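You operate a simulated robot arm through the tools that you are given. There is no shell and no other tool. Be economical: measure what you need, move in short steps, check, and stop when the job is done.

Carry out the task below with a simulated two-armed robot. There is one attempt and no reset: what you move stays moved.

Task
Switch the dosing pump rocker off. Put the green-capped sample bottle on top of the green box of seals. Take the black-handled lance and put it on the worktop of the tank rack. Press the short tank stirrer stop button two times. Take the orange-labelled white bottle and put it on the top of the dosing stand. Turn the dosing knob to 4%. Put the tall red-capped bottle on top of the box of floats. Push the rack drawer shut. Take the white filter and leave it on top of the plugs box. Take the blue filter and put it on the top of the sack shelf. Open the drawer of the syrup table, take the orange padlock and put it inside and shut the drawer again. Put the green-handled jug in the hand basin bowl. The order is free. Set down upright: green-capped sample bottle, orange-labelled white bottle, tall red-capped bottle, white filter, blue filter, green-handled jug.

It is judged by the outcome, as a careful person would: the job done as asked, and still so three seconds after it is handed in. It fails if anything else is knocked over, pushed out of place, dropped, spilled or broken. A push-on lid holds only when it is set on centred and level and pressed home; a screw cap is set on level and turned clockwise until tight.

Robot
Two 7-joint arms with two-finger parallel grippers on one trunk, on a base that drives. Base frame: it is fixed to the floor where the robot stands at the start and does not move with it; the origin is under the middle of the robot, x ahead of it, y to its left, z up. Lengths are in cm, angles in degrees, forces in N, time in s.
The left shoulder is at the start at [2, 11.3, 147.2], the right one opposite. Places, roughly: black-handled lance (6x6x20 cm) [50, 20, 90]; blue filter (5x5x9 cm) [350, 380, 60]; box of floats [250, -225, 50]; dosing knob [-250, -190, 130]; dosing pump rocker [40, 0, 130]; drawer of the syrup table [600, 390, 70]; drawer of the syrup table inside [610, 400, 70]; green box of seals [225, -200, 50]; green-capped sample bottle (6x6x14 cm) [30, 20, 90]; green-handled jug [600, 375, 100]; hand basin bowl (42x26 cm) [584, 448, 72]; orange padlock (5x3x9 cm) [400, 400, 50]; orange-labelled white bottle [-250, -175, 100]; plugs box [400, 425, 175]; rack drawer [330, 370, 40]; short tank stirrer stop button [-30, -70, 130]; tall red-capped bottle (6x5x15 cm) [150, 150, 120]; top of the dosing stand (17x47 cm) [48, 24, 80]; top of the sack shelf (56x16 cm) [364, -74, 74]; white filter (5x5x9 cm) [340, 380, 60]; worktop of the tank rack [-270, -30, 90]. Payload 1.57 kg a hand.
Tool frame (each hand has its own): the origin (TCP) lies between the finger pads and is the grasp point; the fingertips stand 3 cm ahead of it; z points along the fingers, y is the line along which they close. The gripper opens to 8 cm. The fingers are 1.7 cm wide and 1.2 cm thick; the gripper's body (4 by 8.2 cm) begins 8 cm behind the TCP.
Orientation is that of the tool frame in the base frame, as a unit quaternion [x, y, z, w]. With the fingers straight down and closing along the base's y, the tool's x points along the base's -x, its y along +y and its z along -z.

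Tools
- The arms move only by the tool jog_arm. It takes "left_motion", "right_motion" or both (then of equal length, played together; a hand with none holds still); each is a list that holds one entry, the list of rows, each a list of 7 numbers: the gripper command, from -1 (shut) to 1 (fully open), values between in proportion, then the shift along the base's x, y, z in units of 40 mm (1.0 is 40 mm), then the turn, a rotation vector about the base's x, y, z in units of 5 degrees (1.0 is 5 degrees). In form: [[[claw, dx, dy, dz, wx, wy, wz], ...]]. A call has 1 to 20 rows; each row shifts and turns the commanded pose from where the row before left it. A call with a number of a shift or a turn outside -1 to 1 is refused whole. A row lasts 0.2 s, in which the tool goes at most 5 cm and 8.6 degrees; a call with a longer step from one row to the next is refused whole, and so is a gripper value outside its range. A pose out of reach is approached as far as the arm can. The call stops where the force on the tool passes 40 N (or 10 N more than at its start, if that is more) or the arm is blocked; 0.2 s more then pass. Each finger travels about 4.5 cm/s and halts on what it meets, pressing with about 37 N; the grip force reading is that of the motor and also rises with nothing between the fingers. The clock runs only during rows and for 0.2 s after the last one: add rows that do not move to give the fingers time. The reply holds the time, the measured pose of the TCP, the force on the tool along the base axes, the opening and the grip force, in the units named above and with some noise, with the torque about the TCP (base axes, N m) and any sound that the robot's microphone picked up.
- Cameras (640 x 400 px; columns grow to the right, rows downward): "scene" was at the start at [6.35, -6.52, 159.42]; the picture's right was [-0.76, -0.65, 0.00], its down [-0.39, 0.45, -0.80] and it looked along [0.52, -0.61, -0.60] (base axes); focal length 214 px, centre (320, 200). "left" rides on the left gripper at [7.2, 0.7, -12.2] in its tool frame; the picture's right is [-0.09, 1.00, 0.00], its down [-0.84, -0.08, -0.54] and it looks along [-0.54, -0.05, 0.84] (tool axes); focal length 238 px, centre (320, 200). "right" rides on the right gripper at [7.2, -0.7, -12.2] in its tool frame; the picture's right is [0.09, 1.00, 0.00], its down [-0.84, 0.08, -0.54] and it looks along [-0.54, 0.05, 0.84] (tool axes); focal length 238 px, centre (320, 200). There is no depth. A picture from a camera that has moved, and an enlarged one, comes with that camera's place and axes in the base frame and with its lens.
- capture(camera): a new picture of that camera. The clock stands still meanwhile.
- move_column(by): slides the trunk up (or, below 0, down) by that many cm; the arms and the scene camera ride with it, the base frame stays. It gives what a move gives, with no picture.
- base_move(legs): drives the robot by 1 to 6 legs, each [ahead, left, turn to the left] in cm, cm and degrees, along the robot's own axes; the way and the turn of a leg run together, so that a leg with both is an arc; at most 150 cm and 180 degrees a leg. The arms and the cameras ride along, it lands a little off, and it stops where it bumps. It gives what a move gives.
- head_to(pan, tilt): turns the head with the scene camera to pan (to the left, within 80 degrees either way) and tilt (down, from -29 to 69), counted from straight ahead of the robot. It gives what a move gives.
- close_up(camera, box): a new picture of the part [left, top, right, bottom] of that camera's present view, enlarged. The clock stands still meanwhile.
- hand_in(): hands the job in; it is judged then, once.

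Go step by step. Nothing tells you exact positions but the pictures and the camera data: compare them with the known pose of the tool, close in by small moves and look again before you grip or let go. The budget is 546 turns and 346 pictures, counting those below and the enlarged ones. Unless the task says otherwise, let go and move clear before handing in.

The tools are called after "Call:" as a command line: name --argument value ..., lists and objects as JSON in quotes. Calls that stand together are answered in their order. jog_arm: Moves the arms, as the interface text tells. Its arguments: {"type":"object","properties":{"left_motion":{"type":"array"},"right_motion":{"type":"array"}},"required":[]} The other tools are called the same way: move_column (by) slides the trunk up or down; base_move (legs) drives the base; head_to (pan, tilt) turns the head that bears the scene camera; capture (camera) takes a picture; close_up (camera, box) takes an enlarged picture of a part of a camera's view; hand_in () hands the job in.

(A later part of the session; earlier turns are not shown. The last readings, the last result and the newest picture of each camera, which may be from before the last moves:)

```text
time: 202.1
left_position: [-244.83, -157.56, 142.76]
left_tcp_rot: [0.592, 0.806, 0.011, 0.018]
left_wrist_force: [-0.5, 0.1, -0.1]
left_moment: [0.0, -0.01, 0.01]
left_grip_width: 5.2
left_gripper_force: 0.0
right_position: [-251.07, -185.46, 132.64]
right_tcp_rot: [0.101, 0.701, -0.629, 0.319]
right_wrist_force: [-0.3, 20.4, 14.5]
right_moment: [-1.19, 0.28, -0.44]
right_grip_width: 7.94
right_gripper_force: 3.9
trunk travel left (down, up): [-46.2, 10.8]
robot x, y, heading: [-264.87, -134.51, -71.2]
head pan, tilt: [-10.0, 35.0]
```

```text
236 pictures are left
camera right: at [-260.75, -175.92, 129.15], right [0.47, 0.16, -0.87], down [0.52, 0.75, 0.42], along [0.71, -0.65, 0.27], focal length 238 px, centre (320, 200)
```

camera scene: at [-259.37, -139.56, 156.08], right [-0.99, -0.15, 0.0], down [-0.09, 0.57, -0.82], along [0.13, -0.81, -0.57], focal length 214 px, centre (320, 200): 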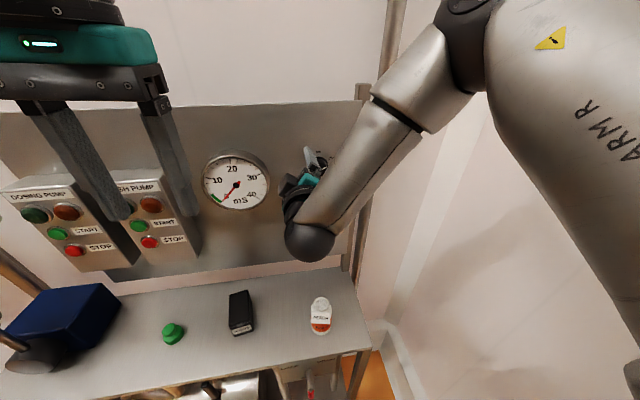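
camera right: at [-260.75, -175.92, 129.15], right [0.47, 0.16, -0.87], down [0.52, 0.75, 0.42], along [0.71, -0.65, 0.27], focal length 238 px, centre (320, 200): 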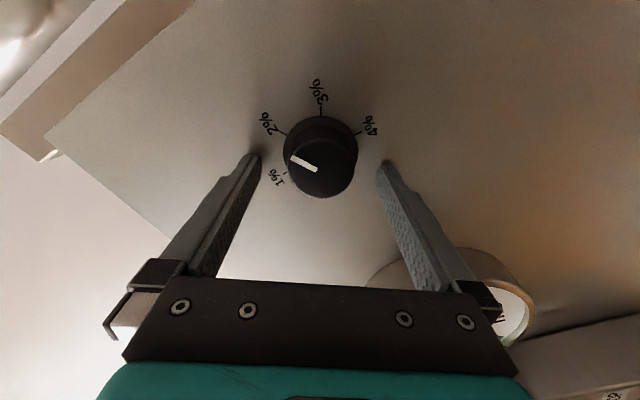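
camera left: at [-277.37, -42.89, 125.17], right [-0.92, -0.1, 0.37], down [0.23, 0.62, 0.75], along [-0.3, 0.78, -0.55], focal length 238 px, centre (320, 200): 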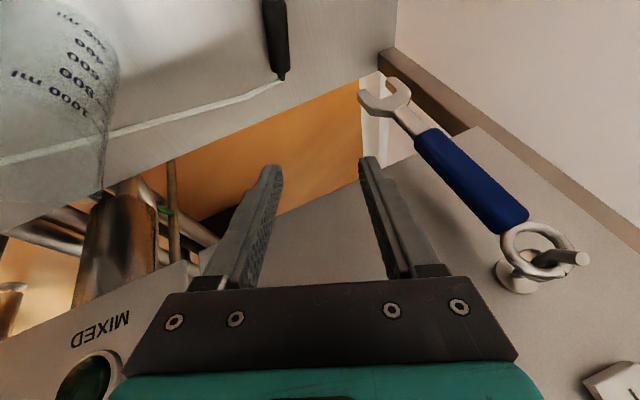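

The fingertips touch the panel, straddling the knob. I back off 1 cm and check.

Call:
base_move --legs '[[-1.2, 0, 0]]'

Call:
capture --camera "right"

Call:
close_up --camera "scene" --box '[270, 100, 390, 220]'

```text
time: 202.8
left_position: [-245.14, -157.17, 142.67]
left_tcp_rot: [0.592, 0.806, 0.013, 0.016]
left_wrist_force: [-0.2, 0.0, 0.0]
left_moment: [0.05, 0.0, -0.01]
left_grip_width: 5.18
left_gripper_force: 0.1
right_position: [-251.52, -185.14, 132.02]
right_tcp_rot: [0.103, 0.705, -0.626, 0.317]
right_wrist_force: [0.9, 0.2, 0.0]
right_moment: [0.03, -0.03, 0.02]
right_grip_width: 7.22
right_gripper_force: 0.1
trunk travel left (down, up): [-46.2, 10.8]
robot x, y, heading: [-265.44, -133.81, -71.1]
head pan, tilt: [-10.0, 35.0]
```

```text
235 pictures are left
camera right: at [-261.18, -175.43, 128.79], right [0.47, 0.17, -0.87], down [0.52, 0.74, 0.43], along [0.71, -0.65, 0.26], focal length 238 px, centre (320, 200)
```

right: 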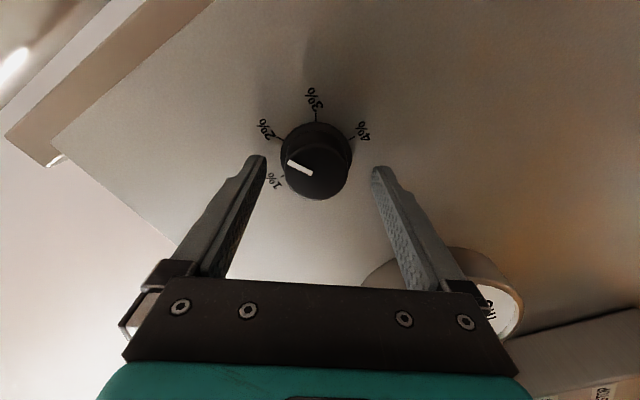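

```text
3.33 times, centred on (330, 160) of scene
camera zoom: at [-263.86, -143.08, 153.36], right [-0.99, -0.16, 0.0], down [-0.09, 0.57, -0.82], along [0.13, -0.81, -0.57], focal length 715 px, centre (287, 333)
```

zoom: 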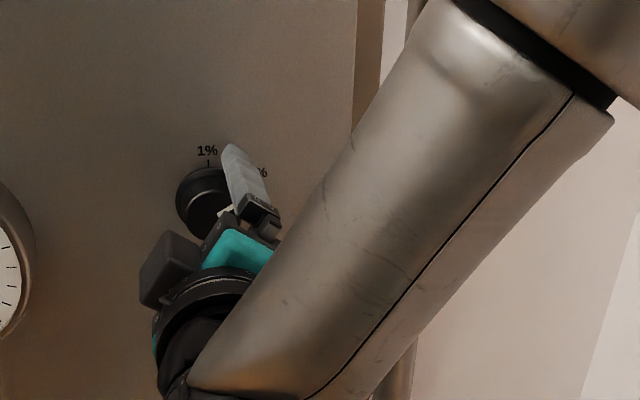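

The tool axis coincides with the knob axis. I advance 0.7 cm, close on the knob and turn the first part clockwise.

Call:
base_move --legs '[[0.8, 0, 0]]'

Call:
jog_arm --right_motion '[[[-1, 0, 0, 0, 0, 0, 0], [-1, 0, 0, 0, 0, 0, 0], [-1, 0, 0, 0, 0, 0, 0], [-1, 0, 0, 0, 0, 0, 0], [-1, 0, 0, 0, 0, 0, 0], [-1, 0, 0, 0, 0.31, -0.95, 0], [-1, 0, 0, 0, 0.31, -0.95, 0], [-1, 0, 0, 0, 0.31, -0.95, 0], [-1, 0, 0, 0, 0.31, -0.95, 0], [-1, 0, 0, 0, 0.31, -0.95, 0], [-1, 0, 0, 0, 0.31, -0.95, 0], [-1, 0, 0, 0, 0, 0, 0]]]'

Call:
capture --camera "right"

```text
time: 203.5
left_position: [-244.92, -157.53, 142.76]
left_tcp_rot: [0.591, 0.806, 0.013, 0.016]
left_wrist_force: [-0.4, -1.0, -0.3]
left_moment: [-0.01, 0.02, -0.01]
left_grip_width: 5.22
left_gripper_force: 0.1
right_position: [-251.19, -185.44, 132.22]
right_tcp_rot: [0.103, 0.705, -0.626, 0.318]
right_wrist_force: [-2.2, 9.1, 0.0]
right_moment: [-0.35, -0.12, -0.26]
right_grip_width: 7.18
right_gripper_force: 0.0
trunk travel left (down, up): [-46.2, 10.8]
robot x, y, heading: [-265.13, -134.24, -71.2]
head pan, tilt: [-10.0, 35.0]
```

```text
time: 206.1
left_position: [-245.17, -157.82, 142.83]
left_tcp_rot: [0.591, 0.806, 0.013, 0.017]
left_wrist_force: [0.0, 0.2, -0.2]
left_moment: [0.01, 0.0, 0.02]
left_grip_width: 5.2
left_gripper_force: 0.1
right_position: [-251.55, -185.55, 132.49]
right_tcp_rot: [0.283, 0.648, -0.526, 0.472]
right_wrist_force: [-17.1, -5.0, 20.7]
right_moment: [0.29, 0.25, -0.94]
right_grip_width: 4.13
right_gripper_force: 44.8
trunk travel left (down, up): [-46.2, 10.8]
robot x, y, heading: [-265.02, -134.27, -71.1]
head pan, tilt: [-10.0, 35.0]
```

```text
233 pictures are left
camera right: at [-258.76, -175.24, 126.4], right [0.82, 0.27, -0.5], down [0.23, 0.64, 0.73], along [0.52, -0.71, 0.47], focal length 238 px, centre (320, 200)
```

right: 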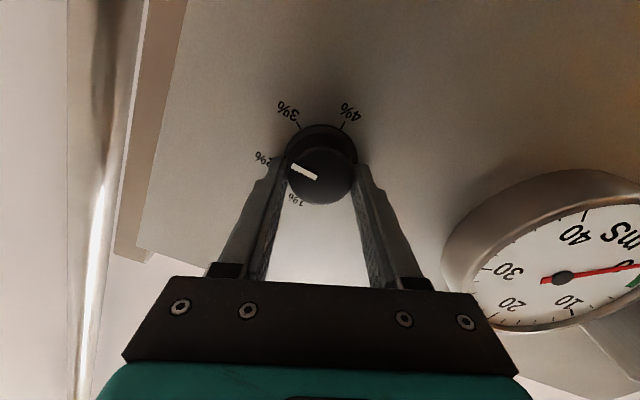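

The knob turns with the hand (now between 2% and 3%). I re-grip to relieve side force and continue.

Call:
jog_arm --right_motion '[[[0.4, 0, 0, 0, 0, 0, 0], [0.4, 0, 0, 0, 0, 0, 0], [-1, 0, 0, 0, 0, 0, 0], [-1, 0, 0, 0, 0, 0, 0], [-1, 0, 0, 0, 0, 0, 0], [-1, 0, 0, 0, 0, 0, 0], [-1, 0, 0, 0, 0.31, -0.95, 0], [-1, 0, 0, 0, 0.31, -0.95, 0], [-1, 0, 0, 0, 0.31, -0.95, 0], [-1, 0, 0, 0, 0.31, -0.95, 0], [-1, 0, 0, 0, 0.31, -0.95, 0], [-1, 0, 0, 0, 0.31, -0.95, 0], [-1, 0, 0, 0, 0.31, -0.95, 0], [-1, 0, 0, 0, 0.31, -0.95, 0], [-1, 0, 0, 0, 0, 0, 0]]]'

Call:
capture --camera "right"

```text
time: 209.3
left_position: [-245.52, -157.76, 142.77]
left_tcp_rot: [0.591, 0.806, 0.015, 0.018]
left_wrist_force: [-0.5, 0.4, 0.4]
left_moment: [-0.01, 0.0, 0.02]
left_grip_width: 5.19
left_gripper_force: 0.0
right_position: [-251.96, -185.83, 132.39]
right_tcp_rot: [0.489, 0.509, -0.337, 0.623]
right_wrist_force: [-30.9, -7.0, 7.9]
right_moment: [-0.34, -0.08, -0.56]
right_grip_width: 4.12
right_gripper_force: 44.6
right hand out of reach, approached as far as the arm can: row 10
trunk travel left (down, up): [-46.2, 10.8]
robot x, y, heading: [-265.12, -134.27, -71.1]
head pan, tilt: [-10.0, 35.0]
```

```text
232 pictures are left
camera right: at [-254.38, -173.86, 125.38], right [0.94, 0.3, 0.18], down [-0.31, 0.47, 0.83], along [0.16, -0.83, 0.54], focal length 238 px, centre (320, 200)
```

right: 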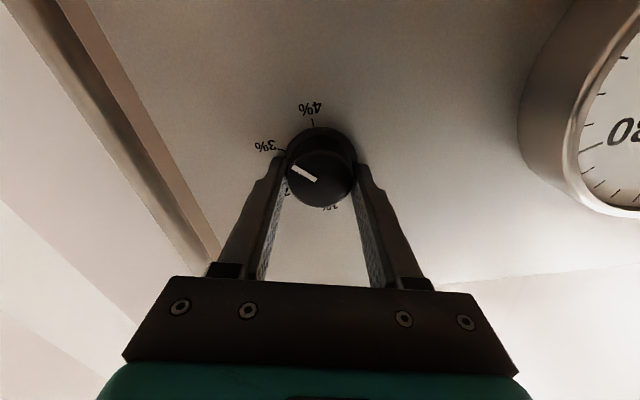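

The pointer is near or past 3%. I re-grip and continue about 40° more.

Call:
jog_arm --right_motion '[[[0.4, 0, 0, 0, 0, 0, 0], [0.4, 0, 0, 0, 0, 0, 0], [-1, 0, 0, 0, 0, 0, 0], [-1, 0, 0, 0, 0, 0, 0], [-1, 0, 0, 0, 0, 0, 0], [-1, 0, 0, 0, 0, 0, 0], [-1, 0, 0, 0, 0.31, -0.95, 0], [-1, 0, 0, 0, 0.31, -0.95, 0], [-1, 0, 0, 0, 0.31, -0.95, 0], [-1, 0, 0, 0, 0.31, -0.95, 0], [-1, 0, 0, 0, 0.31, -0.95, 0], [-1, 0, 0, 0, 0.31, -0.95, 0], [-1, 0, 0, 0, 0.31, -0.95, 0], [-1, 0, 0, 0, 0.31, -0.95, 0], [-1, 0, 0, 0, 0, 0, 0]]]'

Call:
capture --camera "right"

```text
time: 212.5
left_position: [-245.33, -157.83, 142.78]
left_tcp_rot: [0.59, 0.807, 0.014, 0.018]
left_wrist_force: [0.8, 0.5, -0.2]
left_moment: [-0.01, 0.0, 0.0]
left_grip_width: 5.23
left_gripper_force: 0.1
right_position: [-251.95, -185.71, 132.04]
right_tcp_rot: [0.634, 0.313, -0.109, 0.699]
right_wrist_force: [-29.7, 2.9, -17.4]
right_moment: [-0.21, 1.18, -0.82]
right_grip_width: 4.12
right_gripper_force: 45.2
trunk travel left (down, up): [-46.2, 10.8]
robot x, y, heading: [-264.97, -134.04, -71.4]
head pan, tilt: [-10.0, 35.0]
```

```text
231 pictures are left
camera right: at [-250.16, -172.52, 127.4], right [0.62, 0.19, 0.76], down [-0.77, 0.33, 0.54], along [-0.14, -0.93, 0.35], focal length 238 px, centre (320, 200)
```

right: 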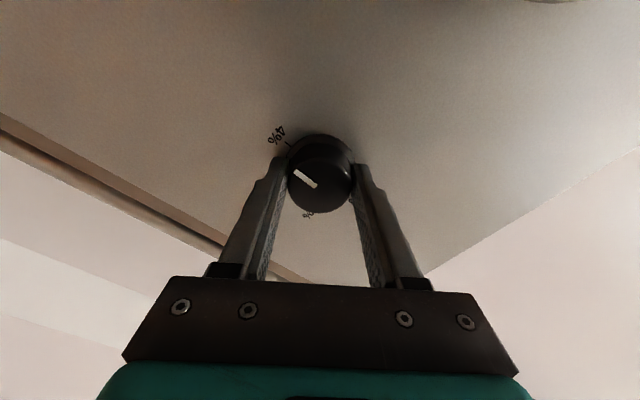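

About 110° turned. I release, back off a bit and check the pointer with the scene camera.

Call:
jog_arm --right_motion '[[[0.5, 0, 0, 0, 0, 0, 0], [0.8, 0, 0, 0, 0, 0, 0], [0.8, 0, 0, 0, 0, 0, 0], [0.8, 0, 0, 0, 0, 0, 0]]]'

Call:
base_move --legs '[[-6, 0, 0]]'

Call:
capture --camera "right"

Call:
close_up --camera "scene" --box '[270, 120, 370, 200]'

```text
time: 213.5
left_position: [-244.83, -157.74, 142.65]
left_tcp_rot: [0.591, 0.806, 0.013, 0.017]
left_wrist_force: [1.1, 0.3, 0.6]
left_moment: [0.01, 0.02, 0.02]
left_grip_width: 5.21
left_gripper_force: 0.0
right_position: [-250.66, -185.36, 132.42]
right_tcp_rot: [0.629, 0.317, -0.101, 0.703]
right_wrist_force: [2.1, 3.0, 1.5]
right_moment: [0.01, -0.03, -0.01]
right_grip_width: 6.95
right_gripper_force: 0.1
trunk travel left (down, up): [-46.2, 10.8]
robot x, y, heading: [-265.04, -134.22, -71.2]
head pan, tilt: [-10.0, 35.0]
```

```text
time: 214.5
left_position: [-246.83, -152.12, 142.68]
left_tcp_rot: [0.591, 0.806, 0.012, 0.018]
left_wrist_force: [0.0, 1.0, 0.6]
left_moment: [-0.05, 0.02, 0.0]
left_grip_width: 5.2
left_gripper_force: 0.0
right_position: [-252.75, -179.8, 132.37]
right_tcp_rot: [0.629, 0.315, -0.102, 0.704]
right_wrist_force: [0.7, 0.5, 0.1]
right_moment: [0.01, 0.01, 0.03]
right_grip_width: 7.19
right_gripper_force: 0.0
trunk travel left (down, up): [-46.2, 10.8]
robot x, y, heading: [-267.03, -128.82, -71.1]
head pan, tilt: [-10.0, 35.0]
```

```text
230 pictures are left
camera right: at [-251.31, -166.55, 127.71], right [0.61, 0.21, 0.76], down [-0.78, 0.32, 0.54], along [-0.13, -0.92, 0.36], focal length 238 px, centre (320, 200)
```

right: 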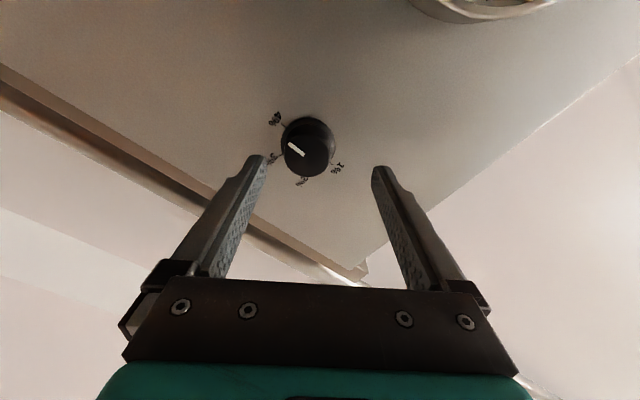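

```text
5.00 times, centred on (320, 160) of scene
camera zoom: at [-265.57, -138.01, 153.39], right [-0.99, -0.15, 0.0], down [-0.09, 0.57, -0.82], along [0.13, -0.81, -0.57], focal length 1072 px, centre (320, 400)
```

zoom: 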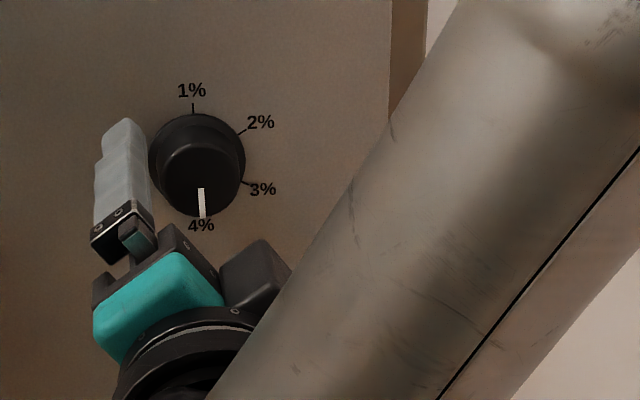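

The pointer stands at 4%. Now I restore the right hand (unroll, pitch down) while backing off.

Call:
jog_arm --right_motion '[[[0.8, -0.1, 0.2, 0, -0.32, 0.94, 0], [0.8, -0.1, 0.2, 0, -0.32, 0.94, 0], [0.8, -0.1, 0.2, 0, -0.32, 0.94, 0], [0.8, -0.1, 0.2, 0, -0.32, 0.94, 0], [0.8, -0.1, 0.2, 0, -0.32, 0.94, 0], [0.8, -0.1, 0.2, 0, -0.32, 0.94, 0], [0.8, -0.1, 0.2, 0, -0.32, 0.94, 0], [0.8, -0.1, 0.2, 0, -0.32, 0.94, 0], [0.8, -0.1, 0.2, 0, -0.32, 0.94, 0], [0.8, 0, 0, 0, -0.32, 0.94, 0], [0.8, 0, 0, 0, -0.32, 0.94, 0], [0.8, 0, 0, 0, 0, 0, 0]]]'

Call:
jog_arm --right_motion '[[[0.8, -0.1, 0.25, 0.2, 0.945, 0.326, 0], [0.8, -0.1, 0.25, 0.2, 0.945, 0.326, 0], [0.8, -0.1, 0.25, 0.2, 0.945, 0.326, 0], [0.8, -0.1, 0.25, 0.2, 0.945, 0.326, 0], [0.8, -0.1, 0.25, 0.2, 0.945, 0.326, 0], [0.8, -0.1, 0.25, 0.2, 0.945, 0.326, 0], [0.8, -0.1, 0.25, 0.2, 0.945, 0.326, 0], [0.8, -0.1, 0.25, 0.2, 0.945, 0.326, 0], [0.8, -0.1, 0.25, 0.2, 0.945, 0.326, 0], [0.8, 0, 0.2, 0, 0.945, 0.326, 0], [0.8, 0, 0, 0, 0.945, 0.326, 0], [0.8, 0, 0, 0, 0.945, 0.326, 0], [0.8, 0, 0, 0, 0.945, 0.326, 0], [0.8, 0, 0, 0, 0, 0, 0]]]'

Call:
capture --camera "scene"

```text
time: 217.1
left_position: [-246.75, -152.3, 142.77]
left_tcp_rot: [0.591, 0.806, 0.013, 0.016]
left_wrist_force: [-0.3, -0.5, 0.2]
left_moment: [-0.03, 0.02, 0.01]
left_grip_width: 5.21
left_gripper_force: 0.2
right_position: [-256.34, -172.72, 132.23]
right_tcp_rot: [0.41, 0.57, -0.411, 0.581]
right_wrist_force: [-0.1, 0.9, -0.2]
right_moment: [0.02, 0.03, 0.03]
right_grip_width: 7.19
right_gripper_force: 0.1
trunk travel left (down, up): [-46.2, 10.8]
robot x, y, heading: [-266.56, -128.14, -71.2]
head pan, tilt: [-10.0, 35.0]
```

```text
time: 220.1
left_position: [-246.63, -152.28, 142.78]
left_tcp_rot: [0.591, 0.806, 0.012, 0.017]
left_wrist_force: [0.1, 0.1, 0.5]
left_moment: [-0.02, 0.0, -0.01]
left_grip_width: 5.21
left_gripper_force: 0.1
right_position: [-260.04, -163.0, 139.61]
right_tcp_rot: [0.569, 0.792, -0.128, 0.182]
right_wrist_force: [0.3, 0.0, 0.3]
right_moment: [0.0, 0.01, 0.0]
right_grip_width: 7.22
right_gripper_force: 0.1
trunk travel left (down, up): [-46.2, 10.8]
robot x, y, heading: [-266.88, -128.84, -71.0]
head pan, tilt: [-10.0, 35.0]
```

```text
228 pictures are left
camera scene: at [-265.53, -138.16, 153.38], right [-0.99, -0.15, 0.0], down [-0.09, 0.57, -0.82], along [0.13, -0.81, -0.57], focal length 214 px, centre (320, 200)
```

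scene: 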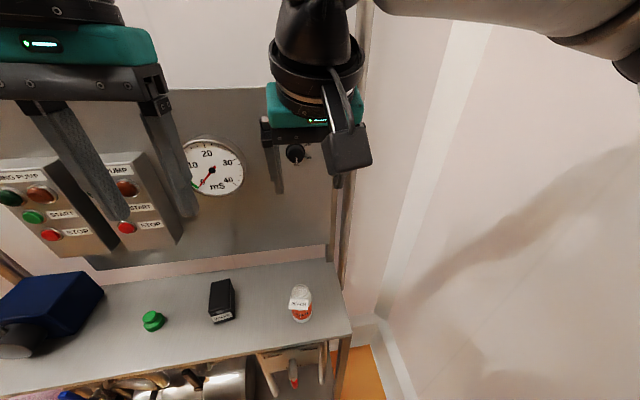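

The right hand is close to the bottle; I use it. Base ahead 8 cm, right hand to vertical, above the bottle.

Call:
base_move --legs '[[8, 0, 0]]'

Call:
jog_arm --right_motion '[[[0.8, 0.1, 0, 0, 0.945, 0.326, 0], [0.8, 0.1, 0, 0, 0.945, 0.326, 0], [0.8, 0.1, 0, 0, 0.945, 0.326, 0], [0.8, 0.1, 0, 0, 0.945, 0.326, 0], [0.8, 0.1, 0, 0, 0.945, 0.326, 0], [0.8, 0, 0, 0, 0, 0, 0]]]'

Call:
capture --camera "right"

Call:
capture --camera "scene"

```text
time: 221.2
left_position: [-244.22, -159.82, 142.77]
left_tcp_rot: [0.591, 0.807, 0.013, 0.016]
left_wrist_force: [0.1, -0.2, 0.3]
left_moment: [0.04, 0.03, -0.02]
left_grip_width: 5.22
left_gripper_force: 0.2
right_position: [-257.26, -170.45, 139.58]
right_tcp_rot: [0.568, 0.792, -0.13, 0.183]
right_wrist_force: [-0.3, 0.0, -0.3]
right_moment: [0.01, 0.02, -0.03]
right_grip_width: 7.17
right_gripper_force: 0.1
trunk travel left (down, up): [-46.2, 10.8]
robot x, y, heading: [-264.32, -135.8, -71.2]
head pan, tilt: [-10.0, 35.0]
```

```text
time: 222.6
left_position: [-244.17, -159.63, 142.72]
left_tcp_rot: [0.59, 0.807, 0.012, 0.017]
left_wrist_force: [-0.3, 0.0, 0.4]
left_moment: [0.01, 0.0, 0.0]
left_grip_width: 5.2
left_gripper_force: 0.0
right_position: [-255.21, -170.49, 139.46]
right_tcp_rot: [0.583, 0.812, -0.004, 0.005]
right_wrist_force: [-0.3, 0.0, -0.2]
right_moment: [-0.04, 0.0, 0.0]
right_grip_width: 7.2
right_gripper_force: 0.0
trunk travel left (down, up): [-46.2, 10.8]
robot x, y, heading: [-264.28, -136.19, -70.9]
head pan, tilt: [-10.0, 35.0]
```

```text
227 pictures are left
camera right: at [-258.17, -163.79, 151.71], right [0.91, 0.41, 0.0], down [0.34, -0.76, 0.55], along [0.22, -0.51, -0.83], focal length 238 px, centre (320, 200)
```

right: 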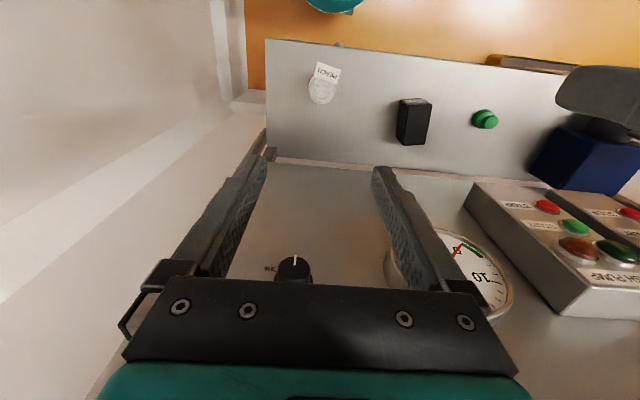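

```text
226 pictures are left
camera scene: at [-262.96, -145.65, 153.38], right [-0.99, -0.16, 0.0], down [-0.09, 0.57, -0.82], along [0.13, -0.81, -0.57], focal length 214 px, centre (320, 200)
```

scene: 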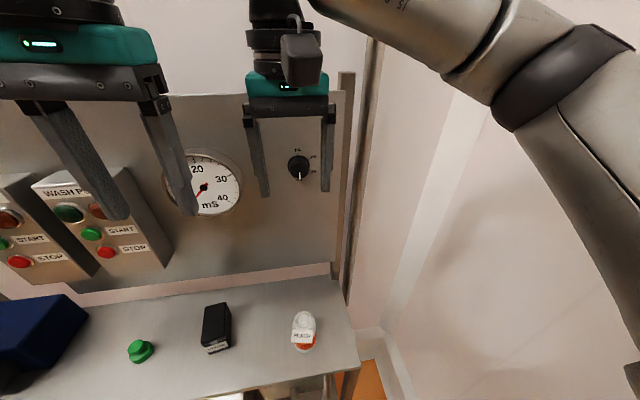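

The right hand is right above the bottle ([-254.8,-171]). I lower the trunk 30 cm and check.

Call:
jog_arm --left_motion '[[[0.3, 0, 0.3, 0.3, 0, 0, 0], [0.3, 0, 0.3, 0.3, 0, 0, 0], [0.3, 0, 0, 0.3, 0, 0, 0]]]' --right_motion '[[[1, 0.1, -0.1, -0.5, 0, 0, 0], [1, 0, 0, -0.5, 0, 0, 0], [1, 0, 0, -0.5, 0, 0, 0]]]'

Call:
move_column --by -26

Call:
capture --camera "right"

Call:
capture --camera "scene"

```text
time: 223.4
left_position: [-244.2, -157.25, 146.35]
left_tcp_rot: [0.59, 0.807, 0.013, 0.016]
left_wrist_force: [0.1, -0.1, 0.4]
left_moment: [0.0, -0.01, -0.01]
left_grip_width: 5.18
left_gripper_force: 0.0
right_position: [-255.0, -171.01, 133.41]
right_tcp_rot: [0.582, 0.813, -0.004, 0.006]
right_wrist_force: [-0.5, -0.2, 0.6]
right_moment: [0.02, -0.01, -0.04]
right_grip_width: 7.99
right_gripper_force: 0.1
trunk travel left (down, up): [-46.2, 10.8]
robot x, y, heading: [-264.15, -136.15, -71.1]
head pan, tilt: [-10.0, 35.0]
```

```text
time: 226.0
left_position: [-244.19, -157.3, 120.41]
left_tcp_rot: [0.592, 0.806, 0.013, 0.017]
left_wrist_force: [0.6, 0.0, -0.3]
left_moment: [0.01, 0.0, 0.02]
left_grip_width: 5.19
left_gripper_force: 0.1
right_position: [-254.9, -170.96, 107.63]
right_tcp_rot: [0.583, 0.812, -0.005, 0.005]
right_wrist_force: [0.3, -0.1, 0.1]
right_moment: [0.02, -0.03, 0.04]
right_grip_width: 8.01
right_gripper_force: 0.1
trunk travel left (down, up): [-20.2, 36.8]
robot x, y, heading: [-264.46, -136.08, -71.2]
head pan, tilt: [-10.0, 35.0]
```

```text
225 pictures are left
camera right: at [-257.79, -164.27, 119.67], right [0.91, 0.41, 0.0], down [0.34, -0.76, 0.55], along [0.22, -0.51, -0.83], focal length 238 px, centre (320, 200)
```

right: 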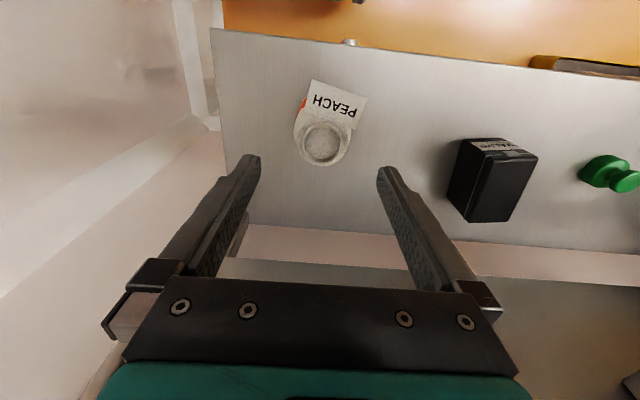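

```text
224 pictures are left
camera scene: at [-262.93, -145.66, 127.39], right [-0.99, -0.16, 0.0], down [-0.09, 0.57, -0.82], along [0.13, -0.81, -0.57], focal length 214 px, centre (320, 200)
```

scene: 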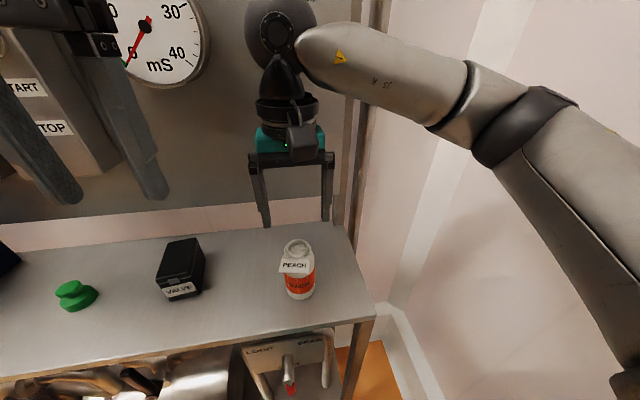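

Well centred. I lower 14 cm and grip.

Call:
jog_arm --right_motion '[[[1, 0.08, -0.1, 0, 0, 0, 0], [1, 0, 0, 0, 0, 0, 0]]]'

Call:
move_column --by -13.8

Call:
capture --camera "right"

Call:
jog_arm --right_motion '[[[-1, 0, 0, 0, 0, 0, 0], [-1, 0, 0, 0, 0, 0, 0], [-1, 0, 0, 0, 0, 0, 0], [-1, 0, 0, 0, 0, 0, 0], [-1, 0, 0, 0, 0, 0, 0]]]'

Call:
move_column --by 3

Call:
capture --camera "scene"

```text
time: 226.6
left_position: [-244.17, -157.37, 120.25]
left_tcp_rot: [0.591, 0.806, 0.012, 0.017]
left_wrist_force: [0.1, 0.3, 0.3]
left_moment: [0.01, 0.01, 0.0]
left_grip_width: 5.17
left_gripper_force: 0.1
right_position: [-254.73, -171.42, 107.58]
right_tcp_rot: [0.583, 0.813, -0.005, 0.006]
right_wrist_force: [-0.9, 0.4, 0.3]
right_moment: [-0.02, 0.01, 0.03]
right_grip_width: 7.99
right_gripper_force: 0.1
trunk travel left (down, up): [-20.2, 36.8]
robot x, y, heading: [-264.01, -136.15, -71.1]
head pan, tilt: [-10.0, 35.0]
```

```text
time: 228.3
left_position: [-244.27, -157.36, 106.58]
left_tcp_rot: [0.591, 0.806, 0.012, 0.017]
left_wrist_force: [0.1, -0.1, 0.0]
left_moment: [-0.01, 0.0, 0.03]
left_grip_width: 5.23
left_gripper_force: 0.0
right_position: [-254.6, -171.34, 93.78]
right_tcp_rot: [0.583, 0.813, -0.004, 0.006]
right_wrist_force: [-0.1, 0.4, 0.3]
right_moment: [-0.01, 0.01, 0.0]
right_grip_width: 8.02
right_gripper_force: 0.0
trunk travel left (down, up): [-6.4, 50.6]
robot x, y, heading: [-264.64, -136.01, -71.1]
head pan, tilt: [-10.0, 35.0]
```

```text
223 pictures are left
camera right: at [-257.54, -164.68, 105.91], right [0.91, 0.41, 0.0], down [0.34, -0.76, 0.55], along [0.22, -0.51, -0.83], focal length 238 px, centre (320, 200)
```

right: 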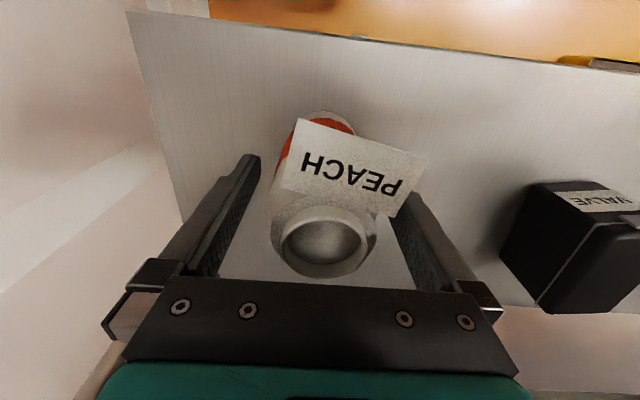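

```text
time: 229.5
left_position: [-244.26, -157.37, 106.49]
left_tcp_rot: [0.591, 0.806, 0.012, 0.017]
left_wrist_force: [-0.1, -0.3, 0.3]
left_moment: [0.01, 0.0, -0.02]
left_grip_width: 5.19
left_gripper_force: 0.0
right_position: [-254.66, -171.39, 93.78]
right_tcp_rot: [0.582, 0.813, -0.004, 0.006]
right_wrist_force: [0.8, 0.0, 2.3]
right_moment: [0.04, -0.05, -0.03]
right_grip_width: 5.85
right_gripper_force: 36.1
trunk travel left (down, up): [-6.4, 50.6]
robot x, y, heading: [-264.29, -136.23, -71.2]
head pan, tilt: [-10.0, 35.0]
```

```text
time: 230.2
left_position: [-244.24, -157.32, 109.6]
left_tcp_rot: [0.591, 0.806, 0.013, 0.017]
left_wrist_force: [-0.1, 0.4, -0.2]
left_moment: [0.0, 0.0, -0.01]
left_grip_width: 5.2
left_gripper_force: 0.1
right_position: [-254.65, -171.42, 96.72]
right_tcp_rot: [0.583, 0.813, -0.004, 0.005]
right_wrist_force: [-0.2, 0.6, -2.9]
right_moment: [0.0, 0.02, -0.03]
right_grip_width: 5.88
right_gripper_force: 36.9
trunk travel left (down, up): [-9.4, 47.6]
robot x, y, heading: [-264.57, -136.3, -71.1]
head pan, tilt: [-10.0, 35.0]
```

```text
222 pictures are left
camera scene: at [-262.92, -145.69, 116.58], right [-0.99, -0.16, 0.0], down [-0.09, 0.57, -0.82], along [0.13, -0.81, -0.57], focal length 214 px, centre (320, 200)
```

scene: 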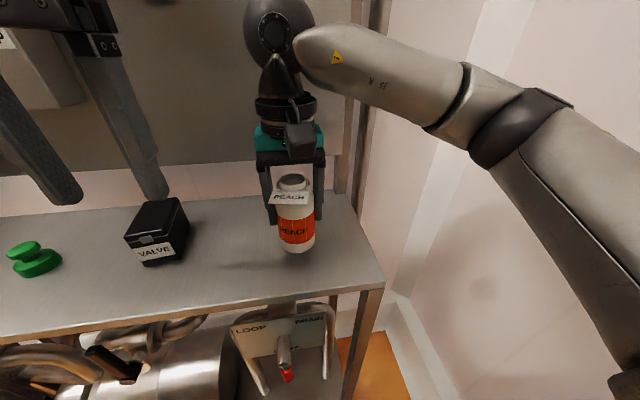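

Bottle gripped (5.9 cm) and lifted. I raise the trunk and drive back along the corridor (heading 180, reversing).

Call:
move_column --by 38

Call:
base_move --legs '[[-24, 0, 0], [0, 0, -109], [-40, -30, 0], [-98, -10, 0]]'

Call:
head_to --pan 75 --tilt 25

Call:
capture --camera "scene"

```text
time: 233.9
left_position: [-244.18, -157.27, 147.69]
left_tcp_rot: [0.591, 0.807, 0.013, 0.017]
left_wrist_force: [-0.1, -0.5, 0.3]
left_moment: [0.04, -0.03, -0.02]
left_grip_width: 5.2
left_gripper_force: 0.0
right_position: [-254.62, -171.47, 134.71]
right_tcp_rot: [0.583, 0.813, -0.003, 0.006]
right_wrist_force: [-0.5, -0.8, -1.8]
right_moment: [-0.02, 0.01, 0.01]
right_grip_width: 5.87
right_gripper_force: 37.4
trunk travel left (down, up): [-47.4, 9.6]
robot x, y, heading: [-264.41, -135.96, -71.0]
head pan, tilt: [-10.0, 35.0]
```

```text
time: 247.3
left_position: [-163.32, -84.96, 147.48]
left_tcp_rot: [1.0, 0.006, -0.006, 0.021]
left_wrist_force: [1.0, -0.1, -0.5]
left_moment: [-0.01, 0.02, -0.04]
left_grip_width: 5.22
left_gripper_force: 0.1
right_position: [-173.7, -70.91, 134.72]
right_tcp_rot: [1.0, 0.016, -0.007, 0.001]
right_wrist_force: [-0.5, -0.3, -2.7]
right_moment: [0.01, 0.02, 0.0]
right_grip_width: 5.87
right_gripper_force: 36.6
trunk travel left (down, up): [-47.4, 9.6]
robot x, y, heading: [-137.14, -71.82, -178.0]
head pan, tilt: [-10.0, 35.0]
```

```text
time: 248.9
left_position: [-163.31, -85.08, 147.55]
left_tcp_rot: [1.0, 0.007, -0.006, 0.02]
left_wrist_force: [-0.1, 0.3, -0.2]
left_moment: [-0.01, -0.02, -0.02]
left_grip_width: 5.19
left_gripper_force: 0.1
right_position: [-173.75, -70.95, 134.7]
right_tcp_rot: [1.0, 0.016, -0.007, 0.0]
right_wrist_force: [-0.3, -0.9, -3.0]
right_moment: [0.01, 0.01, -0.01]
right_grip_width: 5.85
right_gripper_force: 37.5
trunk travel left (down, up): [-47.4, 9.6]
robot x, y, heading: [-137.09, -71.75, -178.0]
head pan, tilt: [75.0, 25.0]
```

```text
221 pictures are left
camera scene: at [-140.62, -80.87, 156.15], right [-0.97, 0.22, 0.0], down [0.09, 0.41, -0.91], along [-0.2, -0.88, -0.42], focal length 214 px, centre (320, 200)
```

scene: 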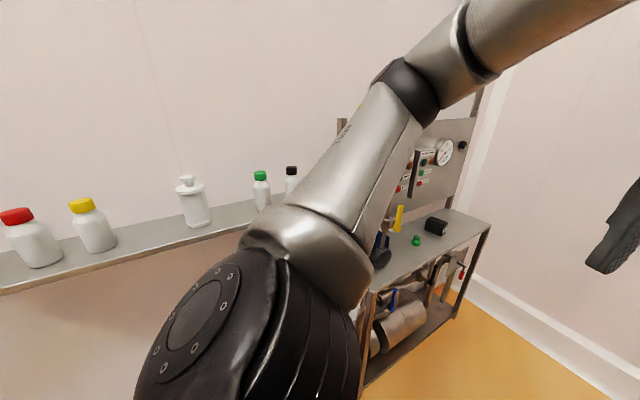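

Continue reversing along the earlier safe path.

Call:
base_move --legs '[[-20, -26, -2], [-53, -2, 0], [-16, -14, 0], [-33, -34, 0]]'

Call:
head_to --pan 75 --tilt 25

Call:
capture --camera "scene"

```text
time: 257.4
left_position: [-43.36, -6.32, 147.54]
left_tcp_rot: [1.0, -0.002, -0.006, 0.02]
left_wrist_force: [-0.6, 0.4, 1.2]
left_moment: [-0.01, -0.02, 0.01]
left_grip_width: 5.24
left_gripper_force: 0.0
right_position: [-53.58, 7.98, 134.76]
right_tcp_rot: [1.0, 0.007, -0.007, -0.001]
right_wrist_force: [1.1, -0.3, -2.1]
right_moment: [-0.02, -0.01, 0.02]
right_grip_width: 5.86
right_gripper_force: 36.4
trunk travel left (down, up): [-47.4, 9.6]
robot x, y, heading: [-17.32, 6.48, -178.7]
head pan, tilt: [75.0, 25.0]
```

```text
time: 258.0
left_position: [-43.44, -6.34, 147.44]
left_tcp_rot: [1.0, -0.002, -0.007, 0.02]
left_wrist_force: [-0.3, -0.1, 0.3]
left_moment: [0.0, -0.02, -0.02]
left_grip_width: 5.19
left_gripper_force: 0.1
right_position: [-53.59, 7.99, 134.71]
right_tcp_rot: [1.0, 0.008, -0.007, 0.0]
right_wrist_force: [-0.6, -0.9, -2.7]
right_moment: [0.03, -0.02, -0.03]
right_grip_width: 5.82
right_gripper_force: 37.1
trunk travel left (down, up): [-47.4, 9.6]
robot x, y, heading: [-17.19, 6.25, -178.7]
head pan, tilt: [75.0, 25.0]
```

```text
220 pictures are left
camera scene: at [-20.55, -2.54, 156.16], right [-0.97, 0.24, 0.0], down [0.1, 0.41, -0.91], along [-0.22, -0.88, -0.42], focal length 214 px, centre (320, 200)
```

scene: 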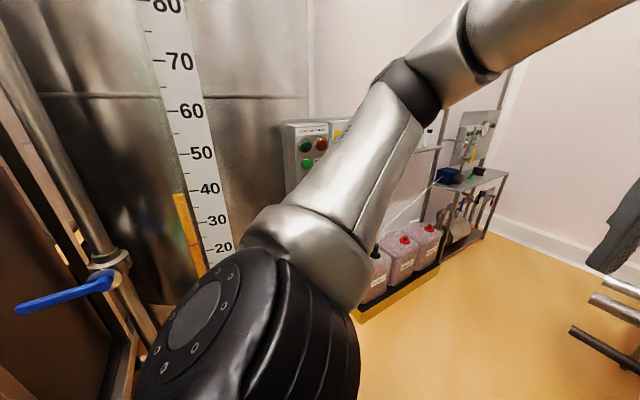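

Clear. I turn around to face the stand (heading 0).

Call:
base_move --legs '[[0, 0, 179]]'

Call:
head_to --pan 15 --tilt 45

Call:
capture --camera "scene"

```text
time: 265.8
left_position: [9.3, 19.08, 147.63]
left_tcp_rot: [-0.001, 1.0, 0.02, 0.006]
left_wrist_force: [-0.6, -0.4, 0.0]
left_moment: [-0.04, 0.05, 0.0]
left_grip_width: 5.2
left_gripper_force: 0.0
right_position: [19.59, 4.9, 134.73]
right_tcp_rot: [-0.01, 1.0, 0.0, 0.007]
right_wrist_force: [-0.4, -0.2, -3.3]
right_moment: [0.04, 0.02, 0.0]
right_grip_width: 5.85
right_gripper_force: 37.1
trunk travel left (down, up): [-47.4, 9.6]
robot x, y, heading: [-17.22, 6.39, 1.4]
head pan, tilt: [75.0, 25.0]
```

```text
time: 267.1
left_position: [9.29, 19.07, 147.48]
left_tcp_rot: [-0.001, 1.0, 0.02, 0.006]
left_wrist_force: [0.2, 0.8, 0.5]
left_moment: [-0.03, -0.02, 0.02]
left_grip_width: 5.19
left_gripper_force: 0.0
right_position: [19.63, 4.98, 134.76]
right_tcp_rot: [-0.01, 1.0, 0.0, 0.007]
right_wrist_force: [0.1, 0.2, -2.6]
right_moment: [-0.05, 0.0, 0.0]
right_grip_width: 5.89
right_gripper_force: 37.2
trunk travel left (down, up): [-47.4, 9.6]
robot x, y, heading: [-17.0, 5.96, 1.7]
head pan, tilt: [15.0, 45.0]
```

```text
219 pictures are left
camera scene: at [-8.54, 8.75, 153.1], right [0.28, -0.96, 0.0], down [-0.68, -0.2, -0.71], along [0.68, 0.2, -0.71], focal length 214 px, centre (320, 200)
```

scene: 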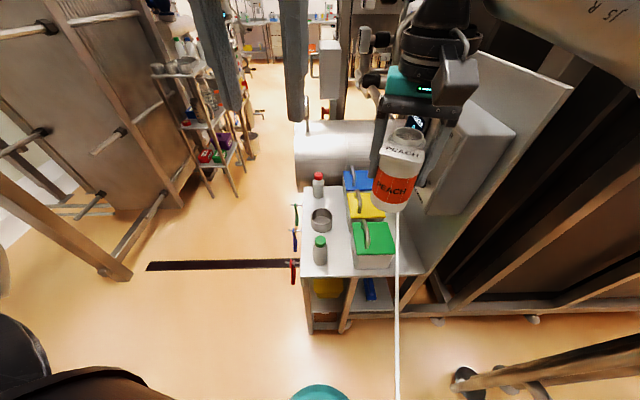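

I drive ahead to the stand, so the green-capped bottle lies in front of the left hand.

Call:
base_move --legs '[[17, 4, -1.5]]'

Call:
jog_arm --left_motion '[[[1, 0.4, -0.1, -0.8, 0, 0, 0], [1, 0.3, -0.1, -0.8, 0, 0, 0], [1, 0.2, -0.1, -0.8, 0, 0, 0], [1, 0, 0, -0.8, 0, 0, 0], [1, 0, 0, -0.8, 0, 0, 0], [1, 0, 0, -0.8, 0, 0, 0], [1, 0, 0, 0, 0, 0, 0]]]'

Call:
capture --camera "left"

Call:
capture --camera "scene"

```text
time: 268.6
left_position: [26.22, 22.38, 147.59]
left_tcp_rot: [0.013, 1.0, 0.02, 0.006]
left_wrist_force: [-0.3, 0.5, -0.2]
left_moment: [0.01, 0.02, -0.03]
left_grip_width: 5.16
left_gripper_force: 0.0
right_position: [36.09, 8.04, 134.72]
right_tcp_rot: [0.002, 1.0, 0.001, 0.007]
right_wrist_force: [-0.6, 0.0, -2.6]
right_moment: [-0.01, 0.05, -0.03]
right_grip_width: 5.86
right_gripper_force: 36.9
trunk travel left (down, up): [-47.4, 9.6]
robot x, y, heading: [-0.36, 10.86, 0.1]
head pan, tilt: [15.0, 45.0]
```

```text
time: 270.1
left_position: [29.63, 21.05, 128.18]
left_tcp_rot: [0.013, 1.0, 0.019, 0.006]
left_wrist_force: [-0.5, 0.5, -0.9]
left_moment: [0.01, -0.02, 0.03]
left_grip_width: 7.99
left_gripper_force: 0.1
right_position: [36.1, 8.02, 134.73]
right_tcp_rot: [0.003, 1.0, 0.0, 0.007]
right_wrist_force: [0.3, 0.2, -2.7]
right_moment: [-0.01, -0.03, 0.02]
right_grip_width: 5.88
right_gripper_force: 37.0
trunk travel left (down, up): [-47.4, 9.6]
robot x, y, heading: [-0.43, 10.53, -0.1]
head pan, tilt: [15.0, 45.0]
```

```text
218 pictures are left
camera left: at [22.42, 21.35, 140.35], right [0.12, 0.99, 0.04], down [0.83, -0.12, 0.55], along [0.55, -0.03, -0.84], focal length 238 px, centre (320, 200)
```

left: 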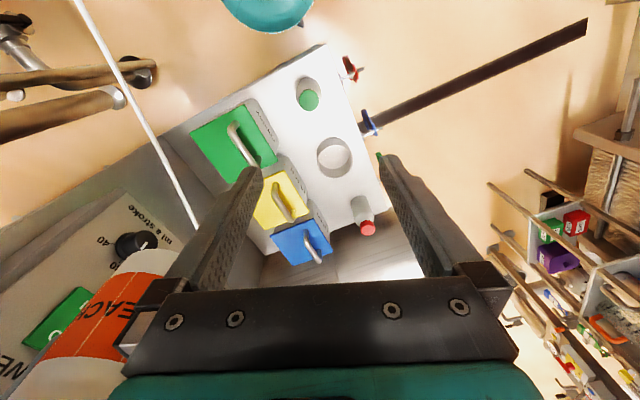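

```text
217 pictures are left
camera scene: at [8.06, 12.56, 153.1], right [0.26, -0.97, 0.0], down [-0.68, -0.18, -0.71], along [0.68, 0.18, -0.71], focal length 214 px, centre (320, 200)
```

scene: 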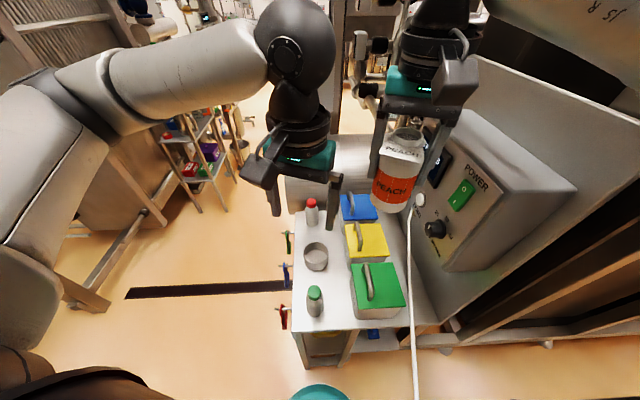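

The bottle cap is at [31.1,20.0]. I align, lower with the arm and then the trunk (keeping the held bottle above the boxes).

Call:
jog_arm --left_motion '[[[1, 0.37, -0.22, -0.8, 0, 0, 0], [1, 0, 0, -0.8, 0, 0, 0], [1, 0, 0, -0.8, 0, 0, 0], [1, 0, 0, -0.8, 0, 0, 0], [1, 0, 0, 0, 0, 0, 0]]]'

Call:
move_column --by -18

Call:
capture --camera "left"

Call:
capture --camera "scene"

```text
time: 271.4
left_position: [31.19, 19.94, 115.49]
left_tcp_rot: [0.013, 1.0, 0.02, 0.007]
left_wrist_force: [0.0, 0.2, -0.5]
left_moment: [0.0, -0.01, 0.0]
left_grip_width: 7.99
left_gripper_force: 0.0
right_position: [36.01, 8.05, 134.65]
right_tcp_rot: [0.003, 1.0, 0.0, 0.007]
right_wrist_force: [-0.3, -0.4, -2.2]
right_moment: [-0.03, -0.01, 0.01]
right_grip_width: 5.86
right_gripper_force: 37.3
trunk travel left (down, up): [-47.4, 9.6]
robot x, y, heading: [-0.8, 10.14, 0.0]
head pan, tilt: [15.0, 45.0]
```

```text
time: 273.4
left_position: [30.85, 19.97, 97.65]
left_tcp_rot: [0.012, 1.0, 0.02, 0.008]
left_wrist_force: [-0.2, 0.0, -0.5]
left_moment: [-0.03, 0.04, -0.04]
left_grip_width: 8.02
left_gripper_force: 0.1
right_position: [35.61, 8.21, 117.03]
right_tcp_rot: [0.002, 1.0, -0.002, 0.009]
right_wrist_force: [0.6, 0.2, -2.7]
right_moment: [0.03, -0.01, 0.01]
right_grip_width: 5.83
right_gripper_force: 37.5
trunk travel left (down, up): [-29.4, 27.6]
robot x, y, heading: [-0.42, 10.12, -0.3]
head pan, tilt: [15.0, 45.0]
```

```text
216 pictures are left
camera left: at [23.55, 20.3, 109.82], right [0.12, 0.99, 0.04], down [0.83, -0.12, 0.55], along [0.55, -0.03, -0.83], focal length 238 px, centre (320, 200)
```

left: 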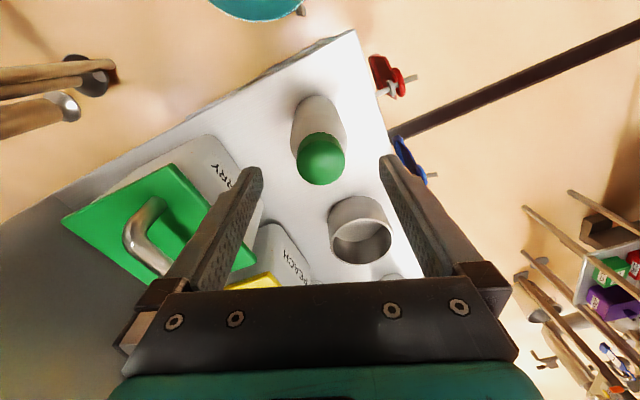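

```text
215 pictures are left
camera scene: at [7.62, 12.63, 135.12], right [0.26, -0.97, 0.0], down [-0.68, -0.18, -0.71], along [0.69, 0.18, -0.7], focal length 214 px, centre (320, 200)
```

scene: 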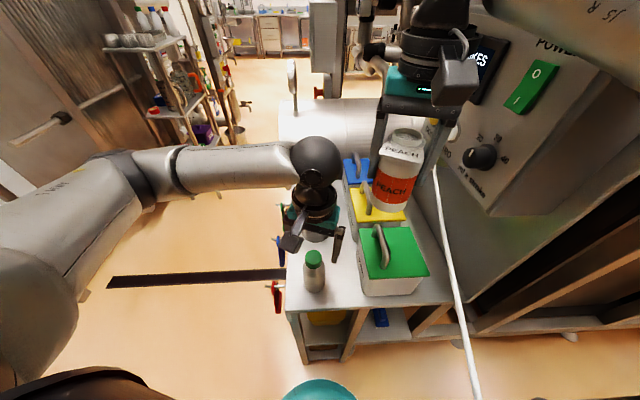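

The bottle is at about [31.5,20.2]. I narrow the opening a bit, align and lower with the arm.

Call:
jog_arm --left_motion '[[[0.75, 0.16, 0.06, -0.5, 0, 0, 0], [0.75, 0, 0, -0.6, 0, 0, 0], [0.75, 0, 0, -0.6, 0, 0, 0], [0.75, 0, 0, -0.6, 0, 0, 0], [0.75, 0, 0, -0.5, 0, 0, 0], [0.75, 0, 0, 0, 0, 0, 0]]]'

Call:
capture --camera "left"

```text
time: 274.8
left_position: [31.68, 20.03, 86.27]
left_tcp_rot: [0.013, 1.0, 0.019, 0.008]
left_wrist_force: [-0.2, -0.3, 0.5]
left_moment: [0.01, 0.0, 0.01]
left_grip_width: 7.01
left_gripper_force: 0.0
right_position: [35.54, 8.07, 116.84]
right_tcp_rot: [0.003, 1.0, -0.001, 0.009]
right_wrist_force: [0.5, -0.2, -2.4]
right_moment: [-0.02, -0.01, 0.02]
right_grip_width: 5.85
right_gripper_force: 37.1
trunk travel left (down, up): [-29.4, 27.6]
robot x, y, heading: [-0.45, 10.45, 0.0]
head pan, tilt: [15.0, 45.0]
```

```text
214 pictures are left
camera left: at [24.24, 20.31, 98.52], right [0.12, 0.99, 0.04], down [0.83, -0.12, 0.55], along [0.55, -0.03, -0.83], focal length 238 px, centre (320, 200)
```

left: 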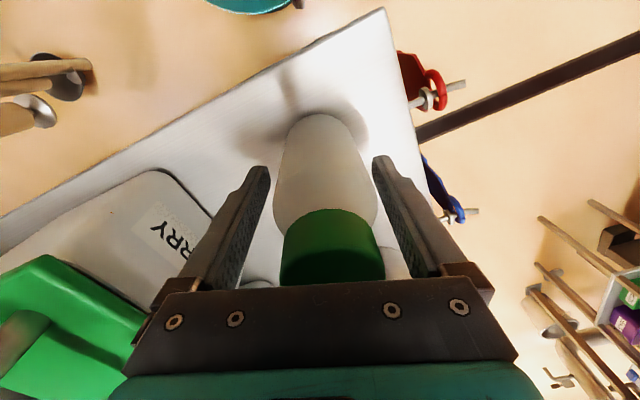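

The bottle is between the pads. I close and lift.

Call:
jog_arm --left_motion '[[[-1, 0, 0, 0, 0, 0, 0], [-1, 0, 0, 0, 0, 0, 0], [-1, 0, 0, 0, 0, 0, 0], [-1, 0, 0, 0, 0, 0, 0], [-1, 0, 0, 0.3, 0, 0, 0], [-1, 0, 0, 0.5, 0, 0, 0], [-1, 0, 0, 0.8, 0, 0, 0], [-1, 0, 0, 0.8, 0, 0, 0], [-1, 0, 0, 0.8, 0, 0, 0], [-1, 0, 0, 0.8, 0, 0, 0], [-1, 0, 0, 0.8, 0, 0, 0]]]'

Call:
capture --camera "scene"

```text
time: 277.1
left_position: [31.3, 20.54, 105.38]
left_tcp_rot: [0.013, 1.0, 0.02, 0.008]
left_wrist_force: [0.1, 0.1, -3.2]
left_moment: [0.0, 0.02, 0.0]
left_grip_width: 5.11
left_gripper_force: 37.0
right_position: [35.58, 8.13, 116.89]
right_tcp_rot: [0.003, 1.0, 0.0, 0.009]
right_wrist_force: [0.2, -0.5, -3.4]
right_moment: [-0.02, -0.01, 0.0]
right_grip_width: 5.86
right_gripper_force: 36.6
trunk travel left (down, up): [-29.4, 27.6]
robot x, y, heading: [-0.39, 10.3, 0.1]
head pan, tilt: [15.0, 45.0]
```

```text
213 pictures are left
camera scene: at [7.61, 12.65, 135.12], right [0.26, -0.97, 0.0], down [-0.68, -0.18, -0.71], along [0.69, 0.18, -0.7], focal length 214 px, centre (320, 200)
```

scene: 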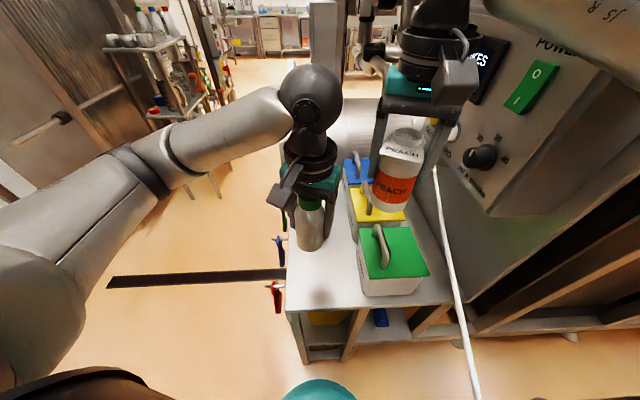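

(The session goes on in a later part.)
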